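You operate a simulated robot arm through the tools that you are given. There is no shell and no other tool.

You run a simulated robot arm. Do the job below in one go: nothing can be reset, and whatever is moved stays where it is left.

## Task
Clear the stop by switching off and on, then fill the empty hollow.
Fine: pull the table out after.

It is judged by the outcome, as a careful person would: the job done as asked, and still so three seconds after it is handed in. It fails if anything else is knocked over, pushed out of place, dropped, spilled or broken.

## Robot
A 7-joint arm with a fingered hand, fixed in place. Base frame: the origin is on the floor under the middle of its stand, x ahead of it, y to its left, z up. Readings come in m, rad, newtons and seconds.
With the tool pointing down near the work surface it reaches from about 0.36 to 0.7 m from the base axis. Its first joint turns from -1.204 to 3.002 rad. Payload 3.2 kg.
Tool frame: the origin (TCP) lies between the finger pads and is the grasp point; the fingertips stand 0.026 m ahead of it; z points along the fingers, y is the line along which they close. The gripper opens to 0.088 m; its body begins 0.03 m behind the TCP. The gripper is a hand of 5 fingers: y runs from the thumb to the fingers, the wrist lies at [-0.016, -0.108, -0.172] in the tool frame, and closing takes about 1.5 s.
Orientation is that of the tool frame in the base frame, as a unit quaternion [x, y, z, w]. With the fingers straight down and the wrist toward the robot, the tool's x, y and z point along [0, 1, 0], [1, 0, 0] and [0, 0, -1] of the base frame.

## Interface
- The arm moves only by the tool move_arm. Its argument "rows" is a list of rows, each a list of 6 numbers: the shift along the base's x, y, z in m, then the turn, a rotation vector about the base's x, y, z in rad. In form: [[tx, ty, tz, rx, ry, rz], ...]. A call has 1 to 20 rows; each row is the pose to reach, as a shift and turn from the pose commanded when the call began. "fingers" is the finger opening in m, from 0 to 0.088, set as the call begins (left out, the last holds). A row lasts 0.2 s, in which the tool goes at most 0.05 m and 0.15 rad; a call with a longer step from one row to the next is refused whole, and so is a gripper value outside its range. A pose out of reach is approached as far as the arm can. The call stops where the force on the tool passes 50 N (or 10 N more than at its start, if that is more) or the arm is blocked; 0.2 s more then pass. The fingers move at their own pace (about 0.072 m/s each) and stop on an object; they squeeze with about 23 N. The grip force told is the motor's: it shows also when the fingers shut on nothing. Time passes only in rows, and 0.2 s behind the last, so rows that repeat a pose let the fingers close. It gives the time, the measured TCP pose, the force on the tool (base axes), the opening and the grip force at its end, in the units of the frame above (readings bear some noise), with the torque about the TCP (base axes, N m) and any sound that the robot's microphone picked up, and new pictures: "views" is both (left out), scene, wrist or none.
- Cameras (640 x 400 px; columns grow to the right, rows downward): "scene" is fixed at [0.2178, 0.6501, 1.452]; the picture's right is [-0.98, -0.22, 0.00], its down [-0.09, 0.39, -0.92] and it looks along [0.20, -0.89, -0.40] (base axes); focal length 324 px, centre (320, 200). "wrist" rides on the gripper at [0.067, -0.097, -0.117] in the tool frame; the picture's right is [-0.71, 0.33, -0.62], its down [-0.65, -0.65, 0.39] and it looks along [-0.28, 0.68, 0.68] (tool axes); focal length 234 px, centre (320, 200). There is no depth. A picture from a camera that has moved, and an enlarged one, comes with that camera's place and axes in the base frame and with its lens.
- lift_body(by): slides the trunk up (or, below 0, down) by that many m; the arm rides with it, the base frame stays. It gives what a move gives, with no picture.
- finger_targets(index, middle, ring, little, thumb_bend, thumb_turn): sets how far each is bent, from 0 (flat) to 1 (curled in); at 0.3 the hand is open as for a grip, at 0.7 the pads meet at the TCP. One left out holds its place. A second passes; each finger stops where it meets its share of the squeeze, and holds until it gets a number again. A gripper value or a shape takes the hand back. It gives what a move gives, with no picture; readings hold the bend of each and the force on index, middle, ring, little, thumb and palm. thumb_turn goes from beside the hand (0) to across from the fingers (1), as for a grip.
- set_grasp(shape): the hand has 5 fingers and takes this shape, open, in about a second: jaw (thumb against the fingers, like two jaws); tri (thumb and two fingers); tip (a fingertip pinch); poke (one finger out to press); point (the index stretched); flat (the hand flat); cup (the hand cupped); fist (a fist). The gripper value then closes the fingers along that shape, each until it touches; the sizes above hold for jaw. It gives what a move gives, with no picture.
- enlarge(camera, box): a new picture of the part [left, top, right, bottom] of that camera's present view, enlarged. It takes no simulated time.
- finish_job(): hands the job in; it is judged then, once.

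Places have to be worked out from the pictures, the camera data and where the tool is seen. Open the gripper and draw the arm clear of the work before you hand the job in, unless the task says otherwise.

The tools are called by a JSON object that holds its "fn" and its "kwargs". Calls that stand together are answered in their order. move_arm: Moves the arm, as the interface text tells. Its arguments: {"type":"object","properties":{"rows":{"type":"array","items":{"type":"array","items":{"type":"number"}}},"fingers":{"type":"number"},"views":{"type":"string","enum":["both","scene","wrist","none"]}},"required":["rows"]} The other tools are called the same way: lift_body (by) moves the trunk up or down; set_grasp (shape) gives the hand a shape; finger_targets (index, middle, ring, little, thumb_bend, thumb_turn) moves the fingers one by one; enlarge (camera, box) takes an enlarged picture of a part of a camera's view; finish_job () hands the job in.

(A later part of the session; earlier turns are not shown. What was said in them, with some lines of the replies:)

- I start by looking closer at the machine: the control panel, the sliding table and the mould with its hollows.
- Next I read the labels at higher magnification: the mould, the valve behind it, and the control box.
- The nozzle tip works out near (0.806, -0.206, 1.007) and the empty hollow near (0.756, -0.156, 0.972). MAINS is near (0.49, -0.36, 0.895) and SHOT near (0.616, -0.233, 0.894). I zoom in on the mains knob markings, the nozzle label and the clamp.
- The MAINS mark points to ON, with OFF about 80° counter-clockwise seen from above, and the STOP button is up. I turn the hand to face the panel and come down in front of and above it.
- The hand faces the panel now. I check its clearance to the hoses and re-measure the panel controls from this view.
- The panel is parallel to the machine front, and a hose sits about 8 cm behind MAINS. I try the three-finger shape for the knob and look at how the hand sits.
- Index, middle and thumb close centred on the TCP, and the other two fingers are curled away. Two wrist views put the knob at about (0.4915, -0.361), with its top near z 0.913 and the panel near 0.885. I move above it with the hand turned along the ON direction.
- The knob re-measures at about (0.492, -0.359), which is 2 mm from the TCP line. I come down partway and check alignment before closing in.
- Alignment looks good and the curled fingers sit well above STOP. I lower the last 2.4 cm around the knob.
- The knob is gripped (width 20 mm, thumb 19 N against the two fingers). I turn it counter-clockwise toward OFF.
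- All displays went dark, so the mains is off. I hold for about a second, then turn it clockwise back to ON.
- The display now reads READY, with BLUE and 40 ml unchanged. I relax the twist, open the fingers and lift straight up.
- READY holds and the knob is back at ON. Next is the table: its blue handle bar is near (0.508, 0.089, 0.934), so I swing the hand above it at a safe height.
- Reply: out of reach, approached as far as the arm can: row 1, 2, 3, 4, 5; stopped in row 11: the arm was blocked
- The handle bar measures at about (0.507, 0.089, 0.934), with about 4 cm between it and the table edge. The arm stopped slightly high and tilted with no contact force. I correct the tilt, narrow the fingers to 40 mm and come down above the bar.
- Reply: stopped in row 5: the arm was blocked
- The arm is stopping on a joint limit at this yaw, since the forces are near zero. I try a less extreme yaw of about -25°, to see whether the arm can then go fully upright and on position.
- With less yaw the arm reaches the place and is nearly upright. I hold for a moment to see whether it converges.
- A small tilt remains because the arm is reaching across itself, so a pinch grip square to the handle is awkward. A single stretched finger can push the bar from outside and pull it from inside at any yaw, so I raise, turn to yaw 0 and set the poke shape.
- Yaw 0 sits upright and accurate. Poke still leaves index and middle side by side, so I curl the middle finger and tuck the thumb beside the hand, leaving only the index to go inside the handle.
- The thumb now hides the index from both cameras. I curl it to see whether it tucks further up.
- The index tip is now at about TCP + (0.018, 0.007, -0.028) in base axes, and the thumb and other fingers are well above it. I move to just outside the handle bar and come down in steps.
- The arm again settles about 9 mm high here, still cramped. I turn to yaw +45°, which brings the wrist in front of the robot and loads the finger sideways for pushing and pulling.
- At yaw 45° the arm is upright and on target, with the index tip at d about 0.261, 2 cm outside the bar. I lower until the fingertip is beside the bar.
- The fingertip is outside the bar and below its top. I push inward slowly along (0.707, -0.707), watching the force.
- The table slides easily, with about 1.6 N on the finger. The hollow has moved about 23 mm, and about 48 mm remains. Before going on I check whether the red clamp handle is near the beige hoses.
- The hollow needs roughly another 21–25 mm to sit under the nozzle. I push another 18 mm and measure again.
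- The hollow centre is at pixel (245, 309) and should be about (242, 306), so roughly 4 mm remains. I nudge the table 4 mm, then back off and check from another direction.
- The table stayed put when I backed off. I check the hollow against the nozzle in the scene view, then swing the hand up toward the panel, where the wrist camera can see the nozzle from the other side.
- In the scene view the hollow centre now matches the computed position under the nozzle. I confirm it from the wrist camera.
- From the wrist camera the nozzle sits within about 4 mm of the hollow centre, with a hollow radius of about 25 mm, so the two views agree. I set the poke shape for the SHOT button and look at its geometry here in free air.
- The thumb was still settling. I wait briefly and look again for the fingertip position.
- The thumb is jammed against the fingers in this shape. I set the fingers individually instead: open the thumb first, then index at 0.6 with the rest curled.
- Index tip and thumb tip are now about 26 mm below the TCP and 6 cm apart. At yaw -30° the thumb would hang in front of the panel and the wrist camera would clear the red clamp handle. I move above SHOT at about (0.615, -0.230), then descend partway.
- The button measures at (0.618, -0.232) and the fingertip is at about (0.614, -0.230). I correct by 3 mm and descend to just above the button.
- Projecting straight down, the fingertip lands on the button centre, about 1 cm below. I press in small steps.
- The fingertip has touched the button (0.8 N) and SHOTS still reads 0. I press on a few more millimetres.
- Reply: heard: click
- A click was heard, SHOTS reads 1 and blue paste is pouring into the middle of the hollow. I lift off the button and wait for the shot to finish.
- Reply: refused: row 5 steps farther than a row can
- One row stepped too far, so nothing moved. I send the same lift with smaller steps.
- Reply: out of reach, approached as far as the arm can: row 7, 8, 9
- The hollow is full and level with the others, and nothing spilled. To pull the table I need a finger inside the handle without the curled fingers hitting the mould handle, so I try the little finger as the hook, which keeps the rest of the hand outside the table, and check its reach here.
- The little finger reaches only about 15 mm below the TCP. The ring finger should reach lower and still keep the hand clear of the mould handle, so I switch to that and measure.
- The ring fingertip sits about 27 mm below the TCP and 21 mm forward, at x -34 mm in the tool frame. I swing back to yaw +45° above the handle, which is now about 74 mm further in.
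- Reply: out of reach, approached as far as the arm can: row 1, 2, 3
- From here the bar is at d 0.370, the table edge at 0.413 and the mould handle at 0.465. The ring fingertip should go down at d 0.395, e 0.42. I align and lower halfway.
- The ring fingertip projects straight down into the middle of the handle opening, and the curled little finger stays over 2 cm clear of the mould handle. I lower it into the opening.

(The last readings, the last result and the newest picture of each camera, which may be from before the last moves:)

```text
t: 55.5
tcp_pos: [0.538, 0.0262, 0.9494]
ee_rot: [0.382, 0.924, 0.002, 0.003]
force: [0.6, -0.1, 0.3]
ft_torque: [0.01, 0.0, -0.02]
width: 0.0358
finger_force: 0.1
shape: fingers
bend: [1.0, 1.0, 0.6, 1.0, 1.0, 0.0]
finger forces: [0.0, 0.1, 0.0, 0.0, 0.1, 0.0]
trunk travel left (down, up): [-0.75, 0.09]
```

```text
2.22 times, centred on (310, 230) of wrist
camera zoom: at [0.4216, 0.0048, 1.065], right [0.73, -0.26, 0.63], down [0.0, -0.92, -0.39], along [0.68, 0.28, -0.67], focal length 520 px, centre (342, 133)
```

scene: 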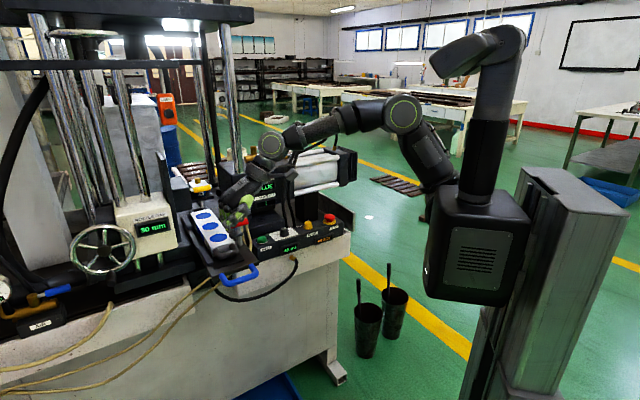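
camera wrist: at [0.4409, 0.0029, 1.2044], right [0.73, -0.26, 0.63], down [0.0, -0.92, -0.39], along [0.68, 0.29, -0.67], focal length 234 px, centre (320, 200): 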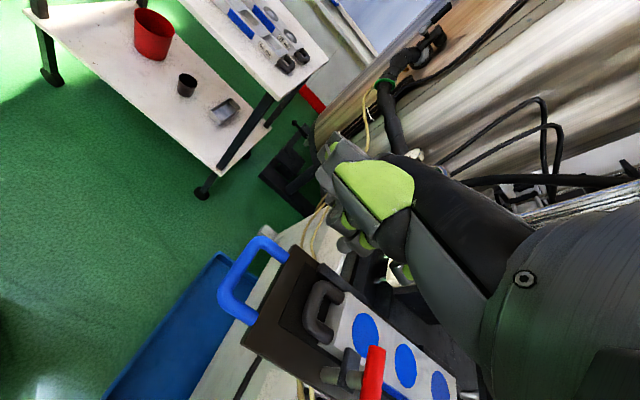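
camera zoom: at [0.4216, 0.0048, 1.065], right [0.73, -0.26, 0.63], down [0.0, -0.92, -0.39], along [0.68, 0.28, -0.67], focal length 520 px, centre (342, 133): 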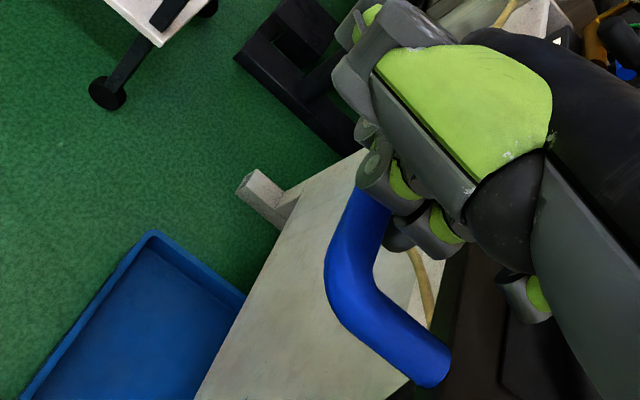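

The ring finger is inside the handle with no contact. I pull the table outward slowly.

{"fn": "move_arm", "kwargs": {"rows": [[-0.004, 0.004, 0, 0, 0, 0], [-0.008, 0.008, 0, 0, 0, 0], [-0.012, 0.012, 0, 0, 0, 0], [-0.016, 0.016, 0, 0, 0, 0], [-0.02, 0.02, 0, 0, 0, 0], [-0.024, 0.024, 0, 0, 0, 0], [-0.028, 0.028, 0, 0, 0, 0]], "views": "none"}}

{"fn": "enlarge", "kwargs": {"camera": "scene", "box": [185, 180, 305, 300]}}

{"fn": "enlarge", "kwargs": {"camera": "wrist", "box": [220, 140, 400, 320]}}

```text
t: 57.1
tcp_pos: [0.5114, 0.0544, 0.9493]
ee_rot: [0.382, 0.924, 0.002, 0.003]
force: [3.0, -2.5, -1.1]
ft_torque: [0.01, 0.01, -0.1]
width: 0.0359
finger_force: 1.3
shape: fingers
bend: [1.0, 1.0, 0.6, 1.0, 1.0, 0.0]
finger forces: [0.0, 0.1, 3.3, 0.1, 0.1, 0.0]
trunk travel left (down, up): [-0.75, 0.09]
```

```text
3.33 times, centred on (245, 240) of scene
camera zoom: at [0.2178, 0.6501, 1.452], right [-0.98, -0.22, 0.0], down [-0.09, 0.39, -0.92], along [0.2, -0.89, -0.4], focal length 1082 px, centre (570, 67)
```

zoom: 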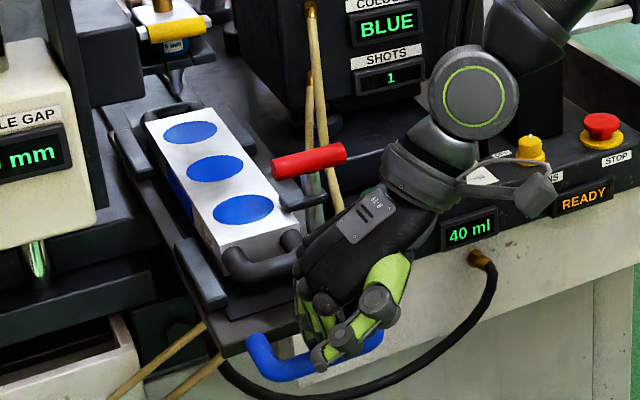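

```text
2.22 times, centred on (310, 230) of wrist
camera zoom: at [0.3944, 0.0325, 1.0647], right [0.73, -0.26, 0.63], down [0.0, -0.92, -0.39], along [0.68, 0.28, -0.67], focal length 520 px, centre (342, 133)
```

zoom: 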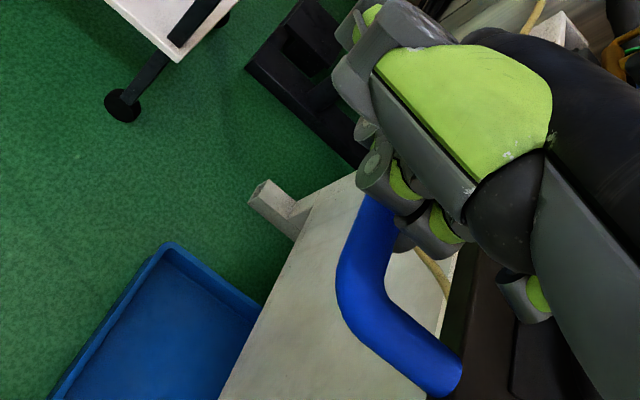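

The table is coming out with about 3 N and the paste surfaces look undisturbed. I keep pulling.

{"fn": "move_arm", "kwargs": {"rows": [[-0.004, 0.004, 0, 0, 0, 0], [-0.008, 0.008, 0, 0, 0, 0], [-0.012, 0.012, 0, 0, 0, 0], [-0.016, 0.016, 0, 0, 0, 0], [-0.02, 0.02, 0, 0, 0, 0], [-0.024, 0.024, 0, 0, 0, 0], [-0.028, 0.028, 0, 0, 0, 0]], "views": "none"}}

{"fn": "enlarge", "kwargs": {"camera": "scene", "box": [185, 180, 305, 300]}}

{"fn": "enlarge", "kwargs": {"camera": "wrist", "box": [220, 140, 400, 320]}}

```text
t: 58.7
tcp_pos: [0.4827, 0.0826, 0.9489]
ee_rot: [0.382, 0.924, 0.001, 0.004]
force: [2.3, -1.7, 1.5]
ft_torque: [-0.03, -0.01, -0.06]
width: 0.0362
finger_force: 1.4
shape: fingers
bend: [1.0, 1.0, 0.6, 1.0, 1.0, 0.0]
finger forces: [0.0, 0.0, 3.0, 0.0, 0.0, 0.1]
trunk travel left (down, up): [-0.75, 0.09]
```

```text
3.33 times, centred on (245, 240) of scene
camera zoom: at [0.2178, 0.6501, 1.452], right [-0.98, -0.22, 0.0], down [-0.09, 0.39, -0.92], along [0.2, -0.89, -0.4], focal length 1082 px, centre (570, 67)
```

zoom: 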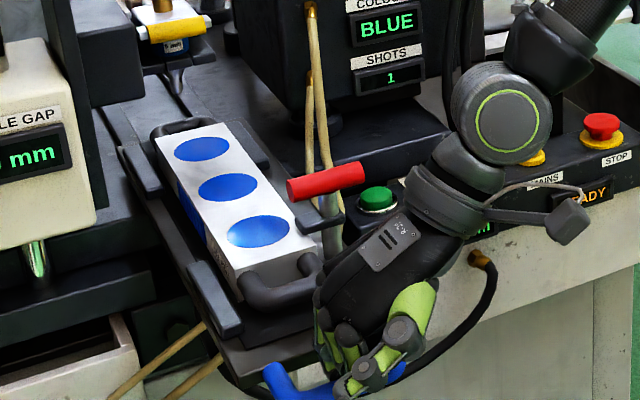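

```text
2.22 times, centred on (310, 230) of wrist
camera zoom: at [0.3657, 0.0608, 1.0645], right [0.73, -0.26, 0.63], down [0.0, -0.92, -0.39], along [0.68, 0.28, -0.67], focal length 520 px, centre (342, 133)
```

zoom: 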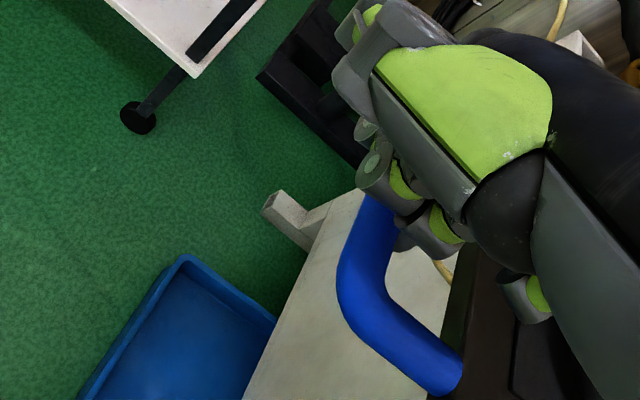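

The table is back at its starting position. I keep pulling gently in small steps to see whether that was its outer stop or it comes out further.

{"fn": "move_arm", "kwargs": {"rows": [[-0.003, 0.003, 0, 0, 0, 0], [-0.006, 0.006, 0, 0, 0, 0], [-0.009, 0.009, 0, 0, 0, 0], [-0.012, 0.012, 0, 0, 0, 0]], "views": "none"}}

{"fn": "enlarge", "kwargs": {"camera": "scene", "box": [185, 180, 305, 300]}}

```text
t: 59.7
tcp_pos: [0.4692, 0.0946, 0.9483]
ee_rot: [0.381, 0.924, 0.001, 0.003]
force: [2.0, -1.9, -0.2]
ft_torque: [-0.02, -0.02, -0.1]
width: 0.0356
finger_force: 1.6
shape: fingers
bend: [1.0, 1.0, 0.6, 1.0, 1.0, 0.0]
finger forces: [0.0, 0.0, 3.3, 0.0, 0.0, 0.0]
trunk travel left (down, up): [-0.75, 0.09]
```

```text
3.33 times, centred on (245, 240) of scene
camera zoom: at [0.2178, 0.6501, 1.452], right [-0.98, -0.22, 0.0], down [-0.09, 0.39, -0.92], along [0.2, -0.89, -0.4], focal length 1082 px, centre (570, 67)
```

zoom: 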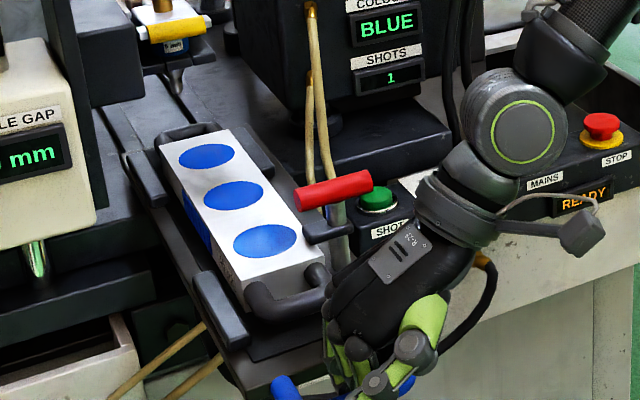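

The table still slides with the same 3 N, so the start position was not the outer stop. I continue in small steps toward the stop.

{"fn": "move_arm", "kwargs": {"rows": [[-0.003, 0.003, 0, 0, 0, 0], [-0.006, 0.006, 0, 0, 0, 0], [-0.009, 0.009, 0, 0, 0, 0], [-0.012, 0.012, 0, 0, 0, 0], [-0.015, 0.015, 0, 0, 0, 0]], "views": "both"}}

{"fn": "enlarge", "kwargs": {"camera": "scene", "box": [185, 180, 305, 300]}}

```text
t: 60.9
tcp_pos: [0.4564, 0.1101, 0.9505]
ee_rot: [0.382, 0.924, 0.001, 0.003]
force: [2.6, -2.9, 0.1]
ft_torque: [-0.06, -0.06, -0.05]
width: 0.0358
finger_force: 0.7
shape: fingers
bend: [1.0, 1.0, 0.6, 1.0, 1.0, 0.0]
finger forces: [0.1, 0.0, 3.2, 0.0, 0.0, 0.0]
trunk travel left (down, up): [-0.75, 0.09]
camera wrist: at [0.3387, 0.0881, 1.0646], right [0.73, -0.26, 0.63], down [0.0, -0.92, -0.39], along [0.68, 0.28, -0.67], focal length 234 px, centre (320, 200)
```

scene: 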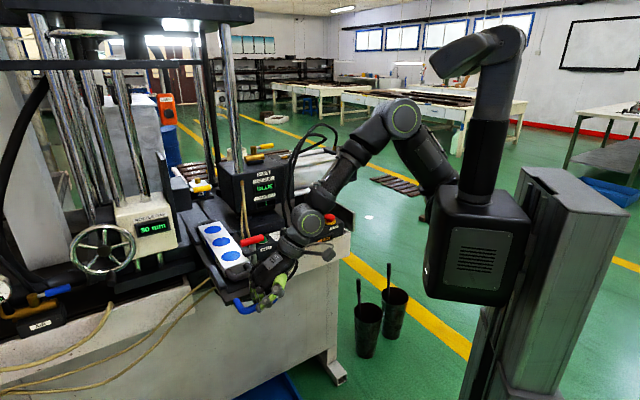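
wrist: 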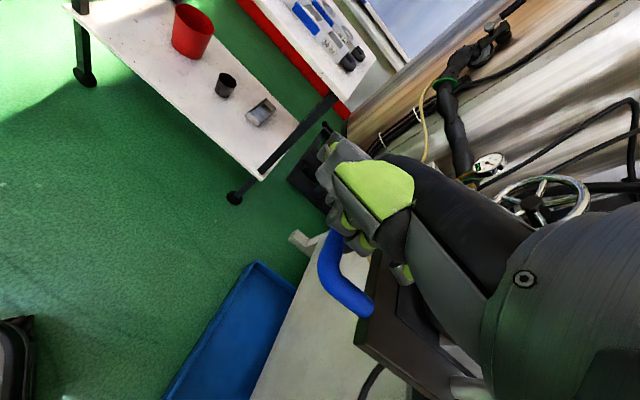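

```text
3.33 times, centred on (245, 240) of scene
camera zoom: at [0.2178, 0.6501, 1.452], right [-0.98, -0.22, 0.0], down [-0.09, 0.39, -0.92], along [0.2, -0.89, -0.4], focal length 1082 px, centre (570, 67)
```

zoom: 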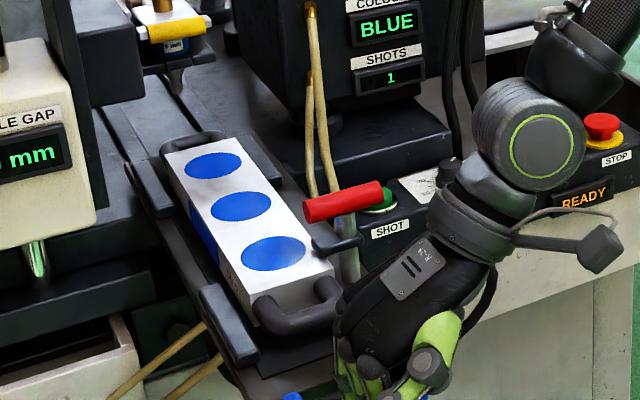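

The surface of the paste is steady and the pull is still only about 3 N. I continue toward the outer stop.

{"fn": "move_arm", "kwargs": {"rows": [[-0.003, 0.003, 0, 0, 0, 0], [-0.006, 0.006, 0, 0, 0, 0], [-0.009, 0.009, 0, 0, 0, 0], [-0.012, 0.012, 0, 0, 0, 0], [-0.015, 0.015, 0, 0, 0, 0]], "views": "none"}}

{"fn": "enlarge", "kwargs": {"camera": "scene", "box": [185, 180, 305, 300]}}

```text
t: 62.1
tcp_pos: [0.4404, 0.126, 0.95]
ee_rot: [0.382, 0.924, 0.002, 0.003]
force: [2.7, -1.7, 0.3]
ft_torque: [-0.04, -0.03, -0.07]
width: 0.0359
finger_force: 1.8
shape: fingers
bend: [1.0, 1.0, 0.6, 1.0, 1.0, 0.0]
finger forces: [0.0, 0.0, 3.4, 0.0, 0.1, 0.0]
trunk travel left (down, up): [-0.75, 0.09]
```

```text
3.33 times, centred on (245, 240) of scene
camera zoom: at [0.2178, 0.6501, 1.452], right [-0.98, -0.22, 0.0], down [-0.09, 0.39, -0.92], along [0.2, -0.89, -0.4], focal length 1082 px, centre (570, 67)
```

zoom: 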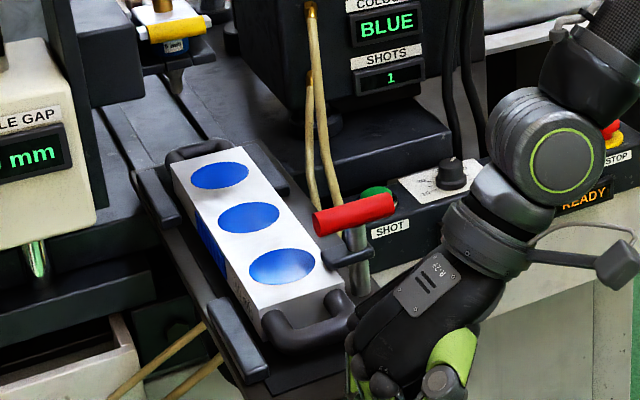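

Still sliding freely and level. I continue a little more, watching for the stop.

{"fn": "move_arm", "kwargs": {"rows": [[-0.003, 0.003, 0, 0, 0, 0], [-0.006, 0.006, 0, 0, 0, 0], [-0.009, 0.009, 0, 0, 0, 0], [-0.012, 0.012, 0, 0, 0, 0], [-0.015, 0.015, 0, 0, 0, 0]], "views": "both"}}

{"fn": "enlarge", "kwargs": {"camera": "scene", "box": [185, 180, 305, 300]}}

```text
t: 63.3
tcp_pos: [0.4277, 0.1339, 0.95]
ee_rot: [0.383, 0.924, 0.003, 0.002]
force: [12.6, -17.7, 5.9]
ft_torque: [-0.25, -0.38, -0.61]
width: 0.0358
finger_force: 11.1
shape: fingers
bend: [1.0, 1.0, 0.58, 1.0, 1.0, 0.0]
finger forces: [0.1, 0.0, 22.2, 0.0, 0.0, 0.0]
trunk travel left (down, up): [-0.75, 0.09]
camera wrist: at [0.311, 0.113, 1.0646], right [0.73, -0.27, 0.63], down [0.0, -0.92, -0.39], along [0.68, 0.28, -0.67], focal length 234 px, centre (320, 200)
```

scene: 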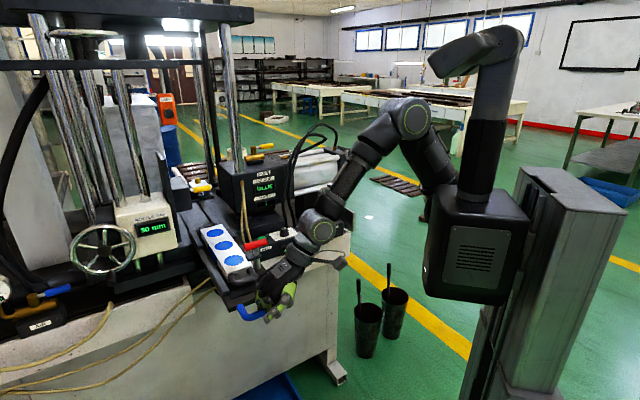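
wrist: 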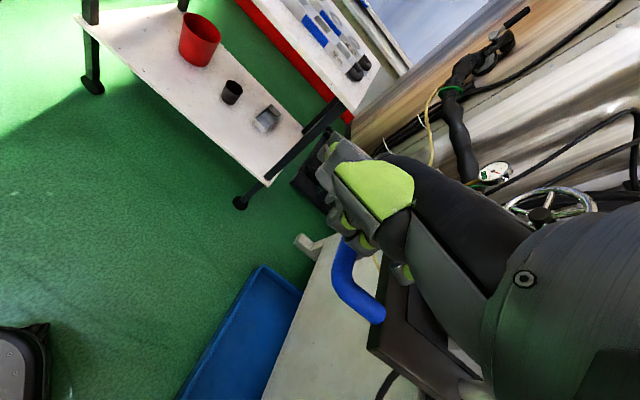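

```text
3.33 times, centred on (245, 240) of scene
camera zoom: at [0.2178, 0.6501, 1.452], right [-0.98, -0.22, 0.0], down [-0.09, 0.39, -0.92], along [0.2, -0.89, -0.4], focal length 1082 px, centre (570, 67)
```

zoom: 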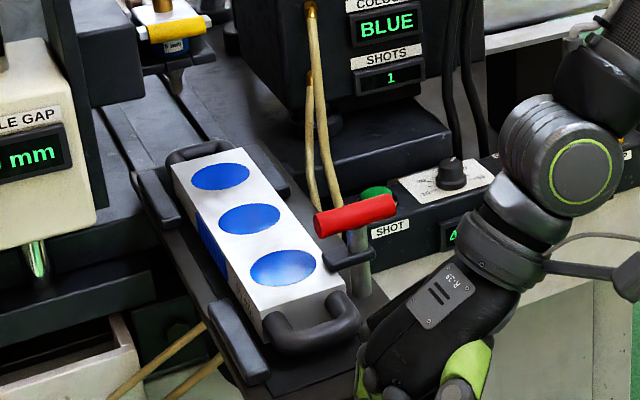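

The outer stop is reached, with the force rising to about 22 N and the table fully out. I ease the finger back to the middle of the opening and lift straight up, clear of the handle.

{"fn": "move_arm", "kwargs": {"rows": [[0.004, -0.004, 0, 0, 0, 0], [0.008, -0.008, 0, 0, 0, 0], [0.0115, -0.0115, 0, 0, 0, 0], [0.0115, -0.0115, 0, 0, 0, 0]], "views": "none"}}

{"fn": "move_arm", "kwargs": {"rows": [[0, 0, 0.02, 0, 0, 0], [0, 0, 0.05, 0, 0, 0], [0, 0, 0.09, 0, 0, 0], [0, 0, 0.13, 0, 0, 0], [0, 0, 0.16, 0, 0, 0]], "views": "both"}}

{"fn": "enlarge", "kwargs": {"camera": "scene", "box": [185, 180, 305, 300]}}

```text
t: 64.3
tcp_pos: [0.4372, 0.1286, 0.9488]
ee_rot: [0.381, 0.925, 0.002, 0.003]
force: [6.1, -6.4, 3.7]
ft_torque: [-0.1, -0.2, -0.19]
width: 0.0362
finger_force: 4.2
shape: fingers
bend: [1.0, 1.0, 0.6, 1.0, 1.0, 0.0]
finger forces: [0.0, 0.0, 9.1, 0.0, 0.0, 0.0]
trunk travel left (down, up): [-0.75, 0.09]
```

```text
t: 65.5
tcp_pos: [0.4364, 0.1304, 1.1125]
ee_rot: [0.382, 0.924, 0.001, 0.004]
force: [0.3, -0.6, 0.0]
ft_torque: [0.01, -0.01, -0.01]
width: 0.0358
finger_force: 0.0
shape: fingers
bend: [1.0, 1.0, 0.6, 1.0, 1.0, 0.0]
finger forces: [0.0, 0.0, 0.0, 0.1, 0.0, 0.1]
trunk travel left (down, up): [-0.75, 0.09]
camera wrist: at [0.3201, 0.1085, 1.228], right [0.73, -0.26, 0.63], down [0.0, -0.92, -0.39], along [0.68, 0.28, -0.67], focal length 234 px, centre (320, 200)
```

scene: 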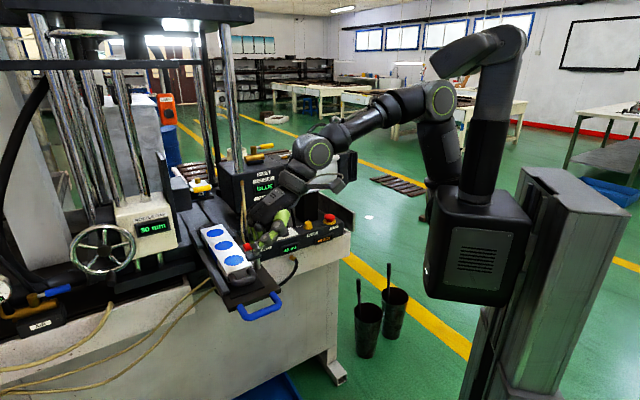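
wrist: 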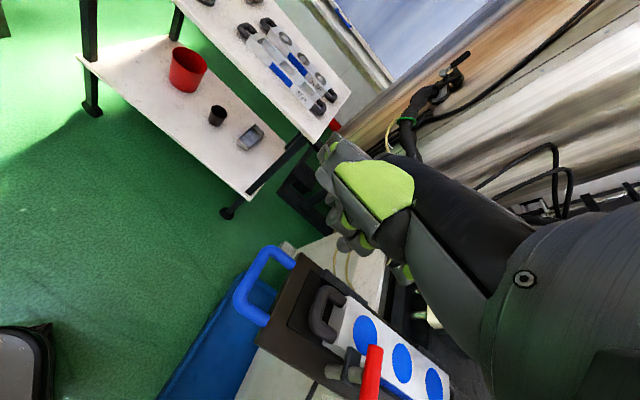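

```text
3.33 times, centred on (245, 240) of scene
camera zoom: at [0.2178, 0.6501, 1.452], right [-0.98, -0.22, 0.0], down [-0.09, 0.39, -0.92], along [0.2, -0.89, -0.4], focal length 1082 px, centre (570, 67)
```

zoom: 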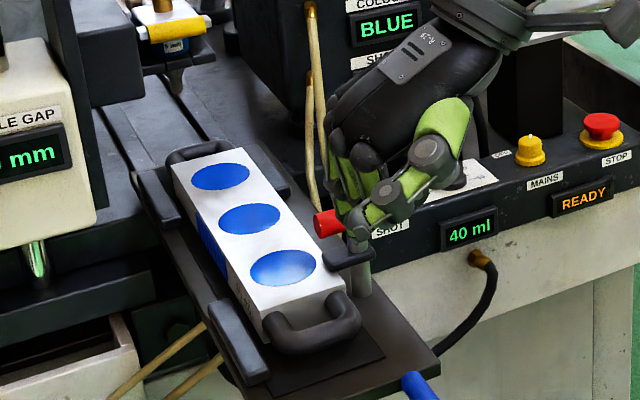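

The handle is released and the table stays fully out, with all three hollows blue and level. I retract the arm up and back, clear of the machine.

{"fn": "move_arm", "kwargs": {"rows": [[-0.01, -0.02, 0.02, 0, 0, -0.1], [-0.02, -0.05, 0.04, 0, 0, -0.2], [-0.03, -0.08, 0.06, 0, 0, -0.3], [-0.04, -0.11, 0.075, 0, 0, -0.4], [-0.055, -0.14, 0.09, 0, 0, -0.5], [-0.07, -0.17, 0.1, 0, 0, -0.6], [-0.08, -0.2, 0.11, 0, 0, -0.7], [-0.09, -0.23, 0.12, 0, 0, -0.785], [-0.1, -0.26, 0.12, 0, 0, -0.785]], "views": "none"}}

{"fn": "set_grasp", "kwargs": {"shape": "jaw"}}

{"fn": "move_arm", "kwargs": {"rows": [[0, 0, 0, 0, 0, 0], [0, 0, 0, 0, 0, 0], [0, 0, 0, 0, 0, 0]], "fingers": 0.088, "views": "both"}}

{"fn": "enlarge", "kwargs": {"camera": "scene", "box": [160, 170, 360, 310]}}

```text
t: 67.5
tcp_pos: [0.337, -0.135, 1.2294]
ee_rot: [0.706, 0.708, 0.0, 0.004]
force: [0.4, -0.7, -0.7]
ft_torque: [0.03, 0.0, 0.02]
width: 0.0358
finger_force: 0.1
shape: fingers
bend: [1.0, 1.0, 0.6, 1.0, 1.0, 0.0]
finger forces: [0.0, 0.1, 0.0, 0.0, 0.0, 0.1]
trunk travel left (down, up): [-0.75, 0.09]
```

```text
t: 68.4
tcp_pos: [0.3366, -0.1318, 1.2292]
ee_rot: [0.707, 0.708, 0.0, 0.004]
force: [0.0, 0.5, 0.2]
ft_torque: [-0.01, 0.0, -0.03]
width: 0.0879
finger_force: 0.1
shape: jaw
bend: [0.3, 0.3, 0.3, 0.3, 0.3, 0.97]
finger forces: [0.0, 0.1, 0.0, 0.1, 0.0, 0.0]
trunk travel left (down, up): [-0.75, 0.09]
```

```text
t: 69.2
tcp_pos: [0.3366, -0.1339, 1.2298]
ee_rot: [0.706, 0.708, -0.001, 0.003]
force: [0.8, -0.1, 1.0]
ft_torque: [0.0, -0.01, -0.04]
width: 0.0878
finger_force: 0.1
shape: jaw
bend: [0.3, 0.3, 0.3, 0.3, 0.3, 0.97]
finger forces: [0.0, 0.1, 0.1, 0.0, 0.0, 0.0]
trunk travel left (down, up): [-0.75, 0.09]
camera wrist: at [0.2385, -0.0655, 1.345], right [0.33, -0.7, 0.63], down [-0.65, -0.65, -0.39], along [0.68, -0.28, -0.67], focal length 234 px, centre (320, 200)
```

scene: 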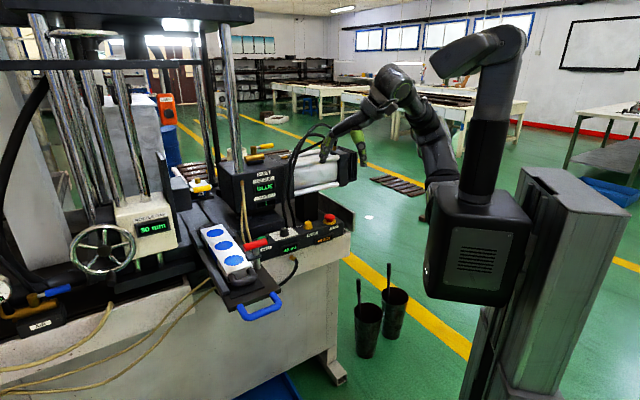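
wrist: 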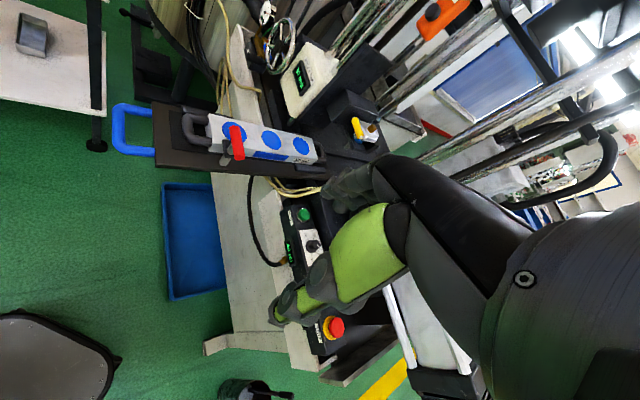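

```text
2.86 times, centred on (260, 240) of scene
camera zoom: at [0.2178, 0.6501, 1.452], right [-0.98, -0.22, 0.0], down [-0.09, 0.39, -0.92], along [0.2, -0.89, -0.4], focal length 927 px, centre (491, 86)
```

zoom: 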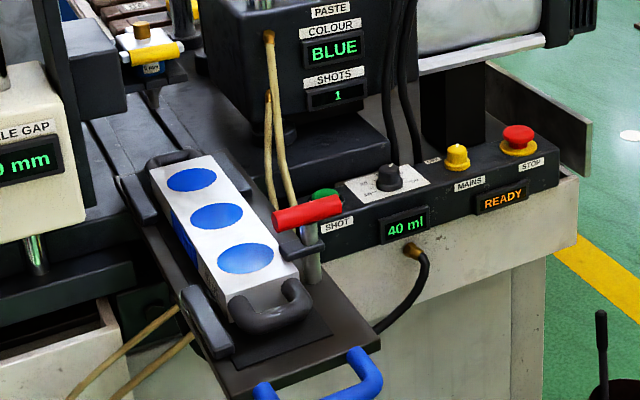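

The arm is clear with the hand open. I take one last close look at the mould, the bed under the nozzle and the panel before handing in.

{"fn": "enlarge", "kwargs": {"camera": "wrist", "box": [100, 80, 400, 240]}}

{"fn": "enlarge", "kwargs": {"camera": "scene", "box": [180, 175, 260, 235]}}

```text
2.13 times, centred on (250, 160) of wrist
camera zoom: at [0.2385, -0.0655, 1.345], right [0.33, -0.7, 0.63], down [-0.65, -0.65, -0.39], along [0.68, -0.28, -0.67], focal length 500 px, centre (469, 285)
```

zoom: 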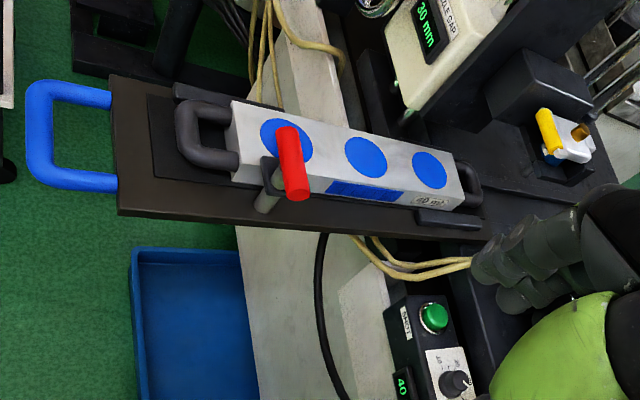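

```text
6.67 times, centred on (220, 205) of scene
camera zoom: at [0.2178, 0.6501, 1.452], right [-0.98, -0.22, 0.0], down [-0.09, 0.39, -0.92], along [0.2, -0.89, -0.4], focal length 2163 px, centre (987, 167)
```

zoom: 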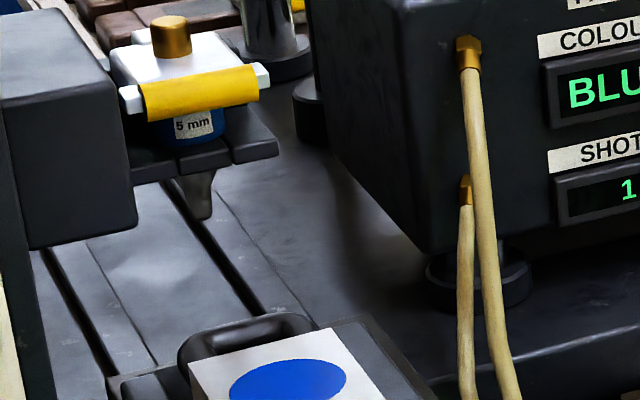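

The stop is cleared and the machine shows READY with the mains on. The empty hollow is filled, the bed is clean, and the table is fully out with the arm clear. I hand the job in.

{"fn": "finish_job", "kwargs": {}}

```text
The job is handed in.
```

I cleared the stop, filled the empty hollow and pulled the table out, and the job is handed in. I saw nothing spilled or knocked over.

- **Stop cleared:** I turned MAINS to OFF until the displays went dark, then back to ON. The display changed from STOP to READY and stayed there.
- **Hollow filled:** I pushed the table in until the empty hollow was under the nozzle, within about 4 mm of its centre, and pressed SHOT once. The machine gave one 40 ml shot of blue. The hollow is now level with the other two, and SHOTS reads 1.
- **Table out:** I pulled it to its outer stop, about 6 cm further out than where it started.
- **Left unchanged:** I did not touch the volume dial, paste colour, 30 mm nozzle gap or red clamp.

The hand is open and the arm is clear of the machine.
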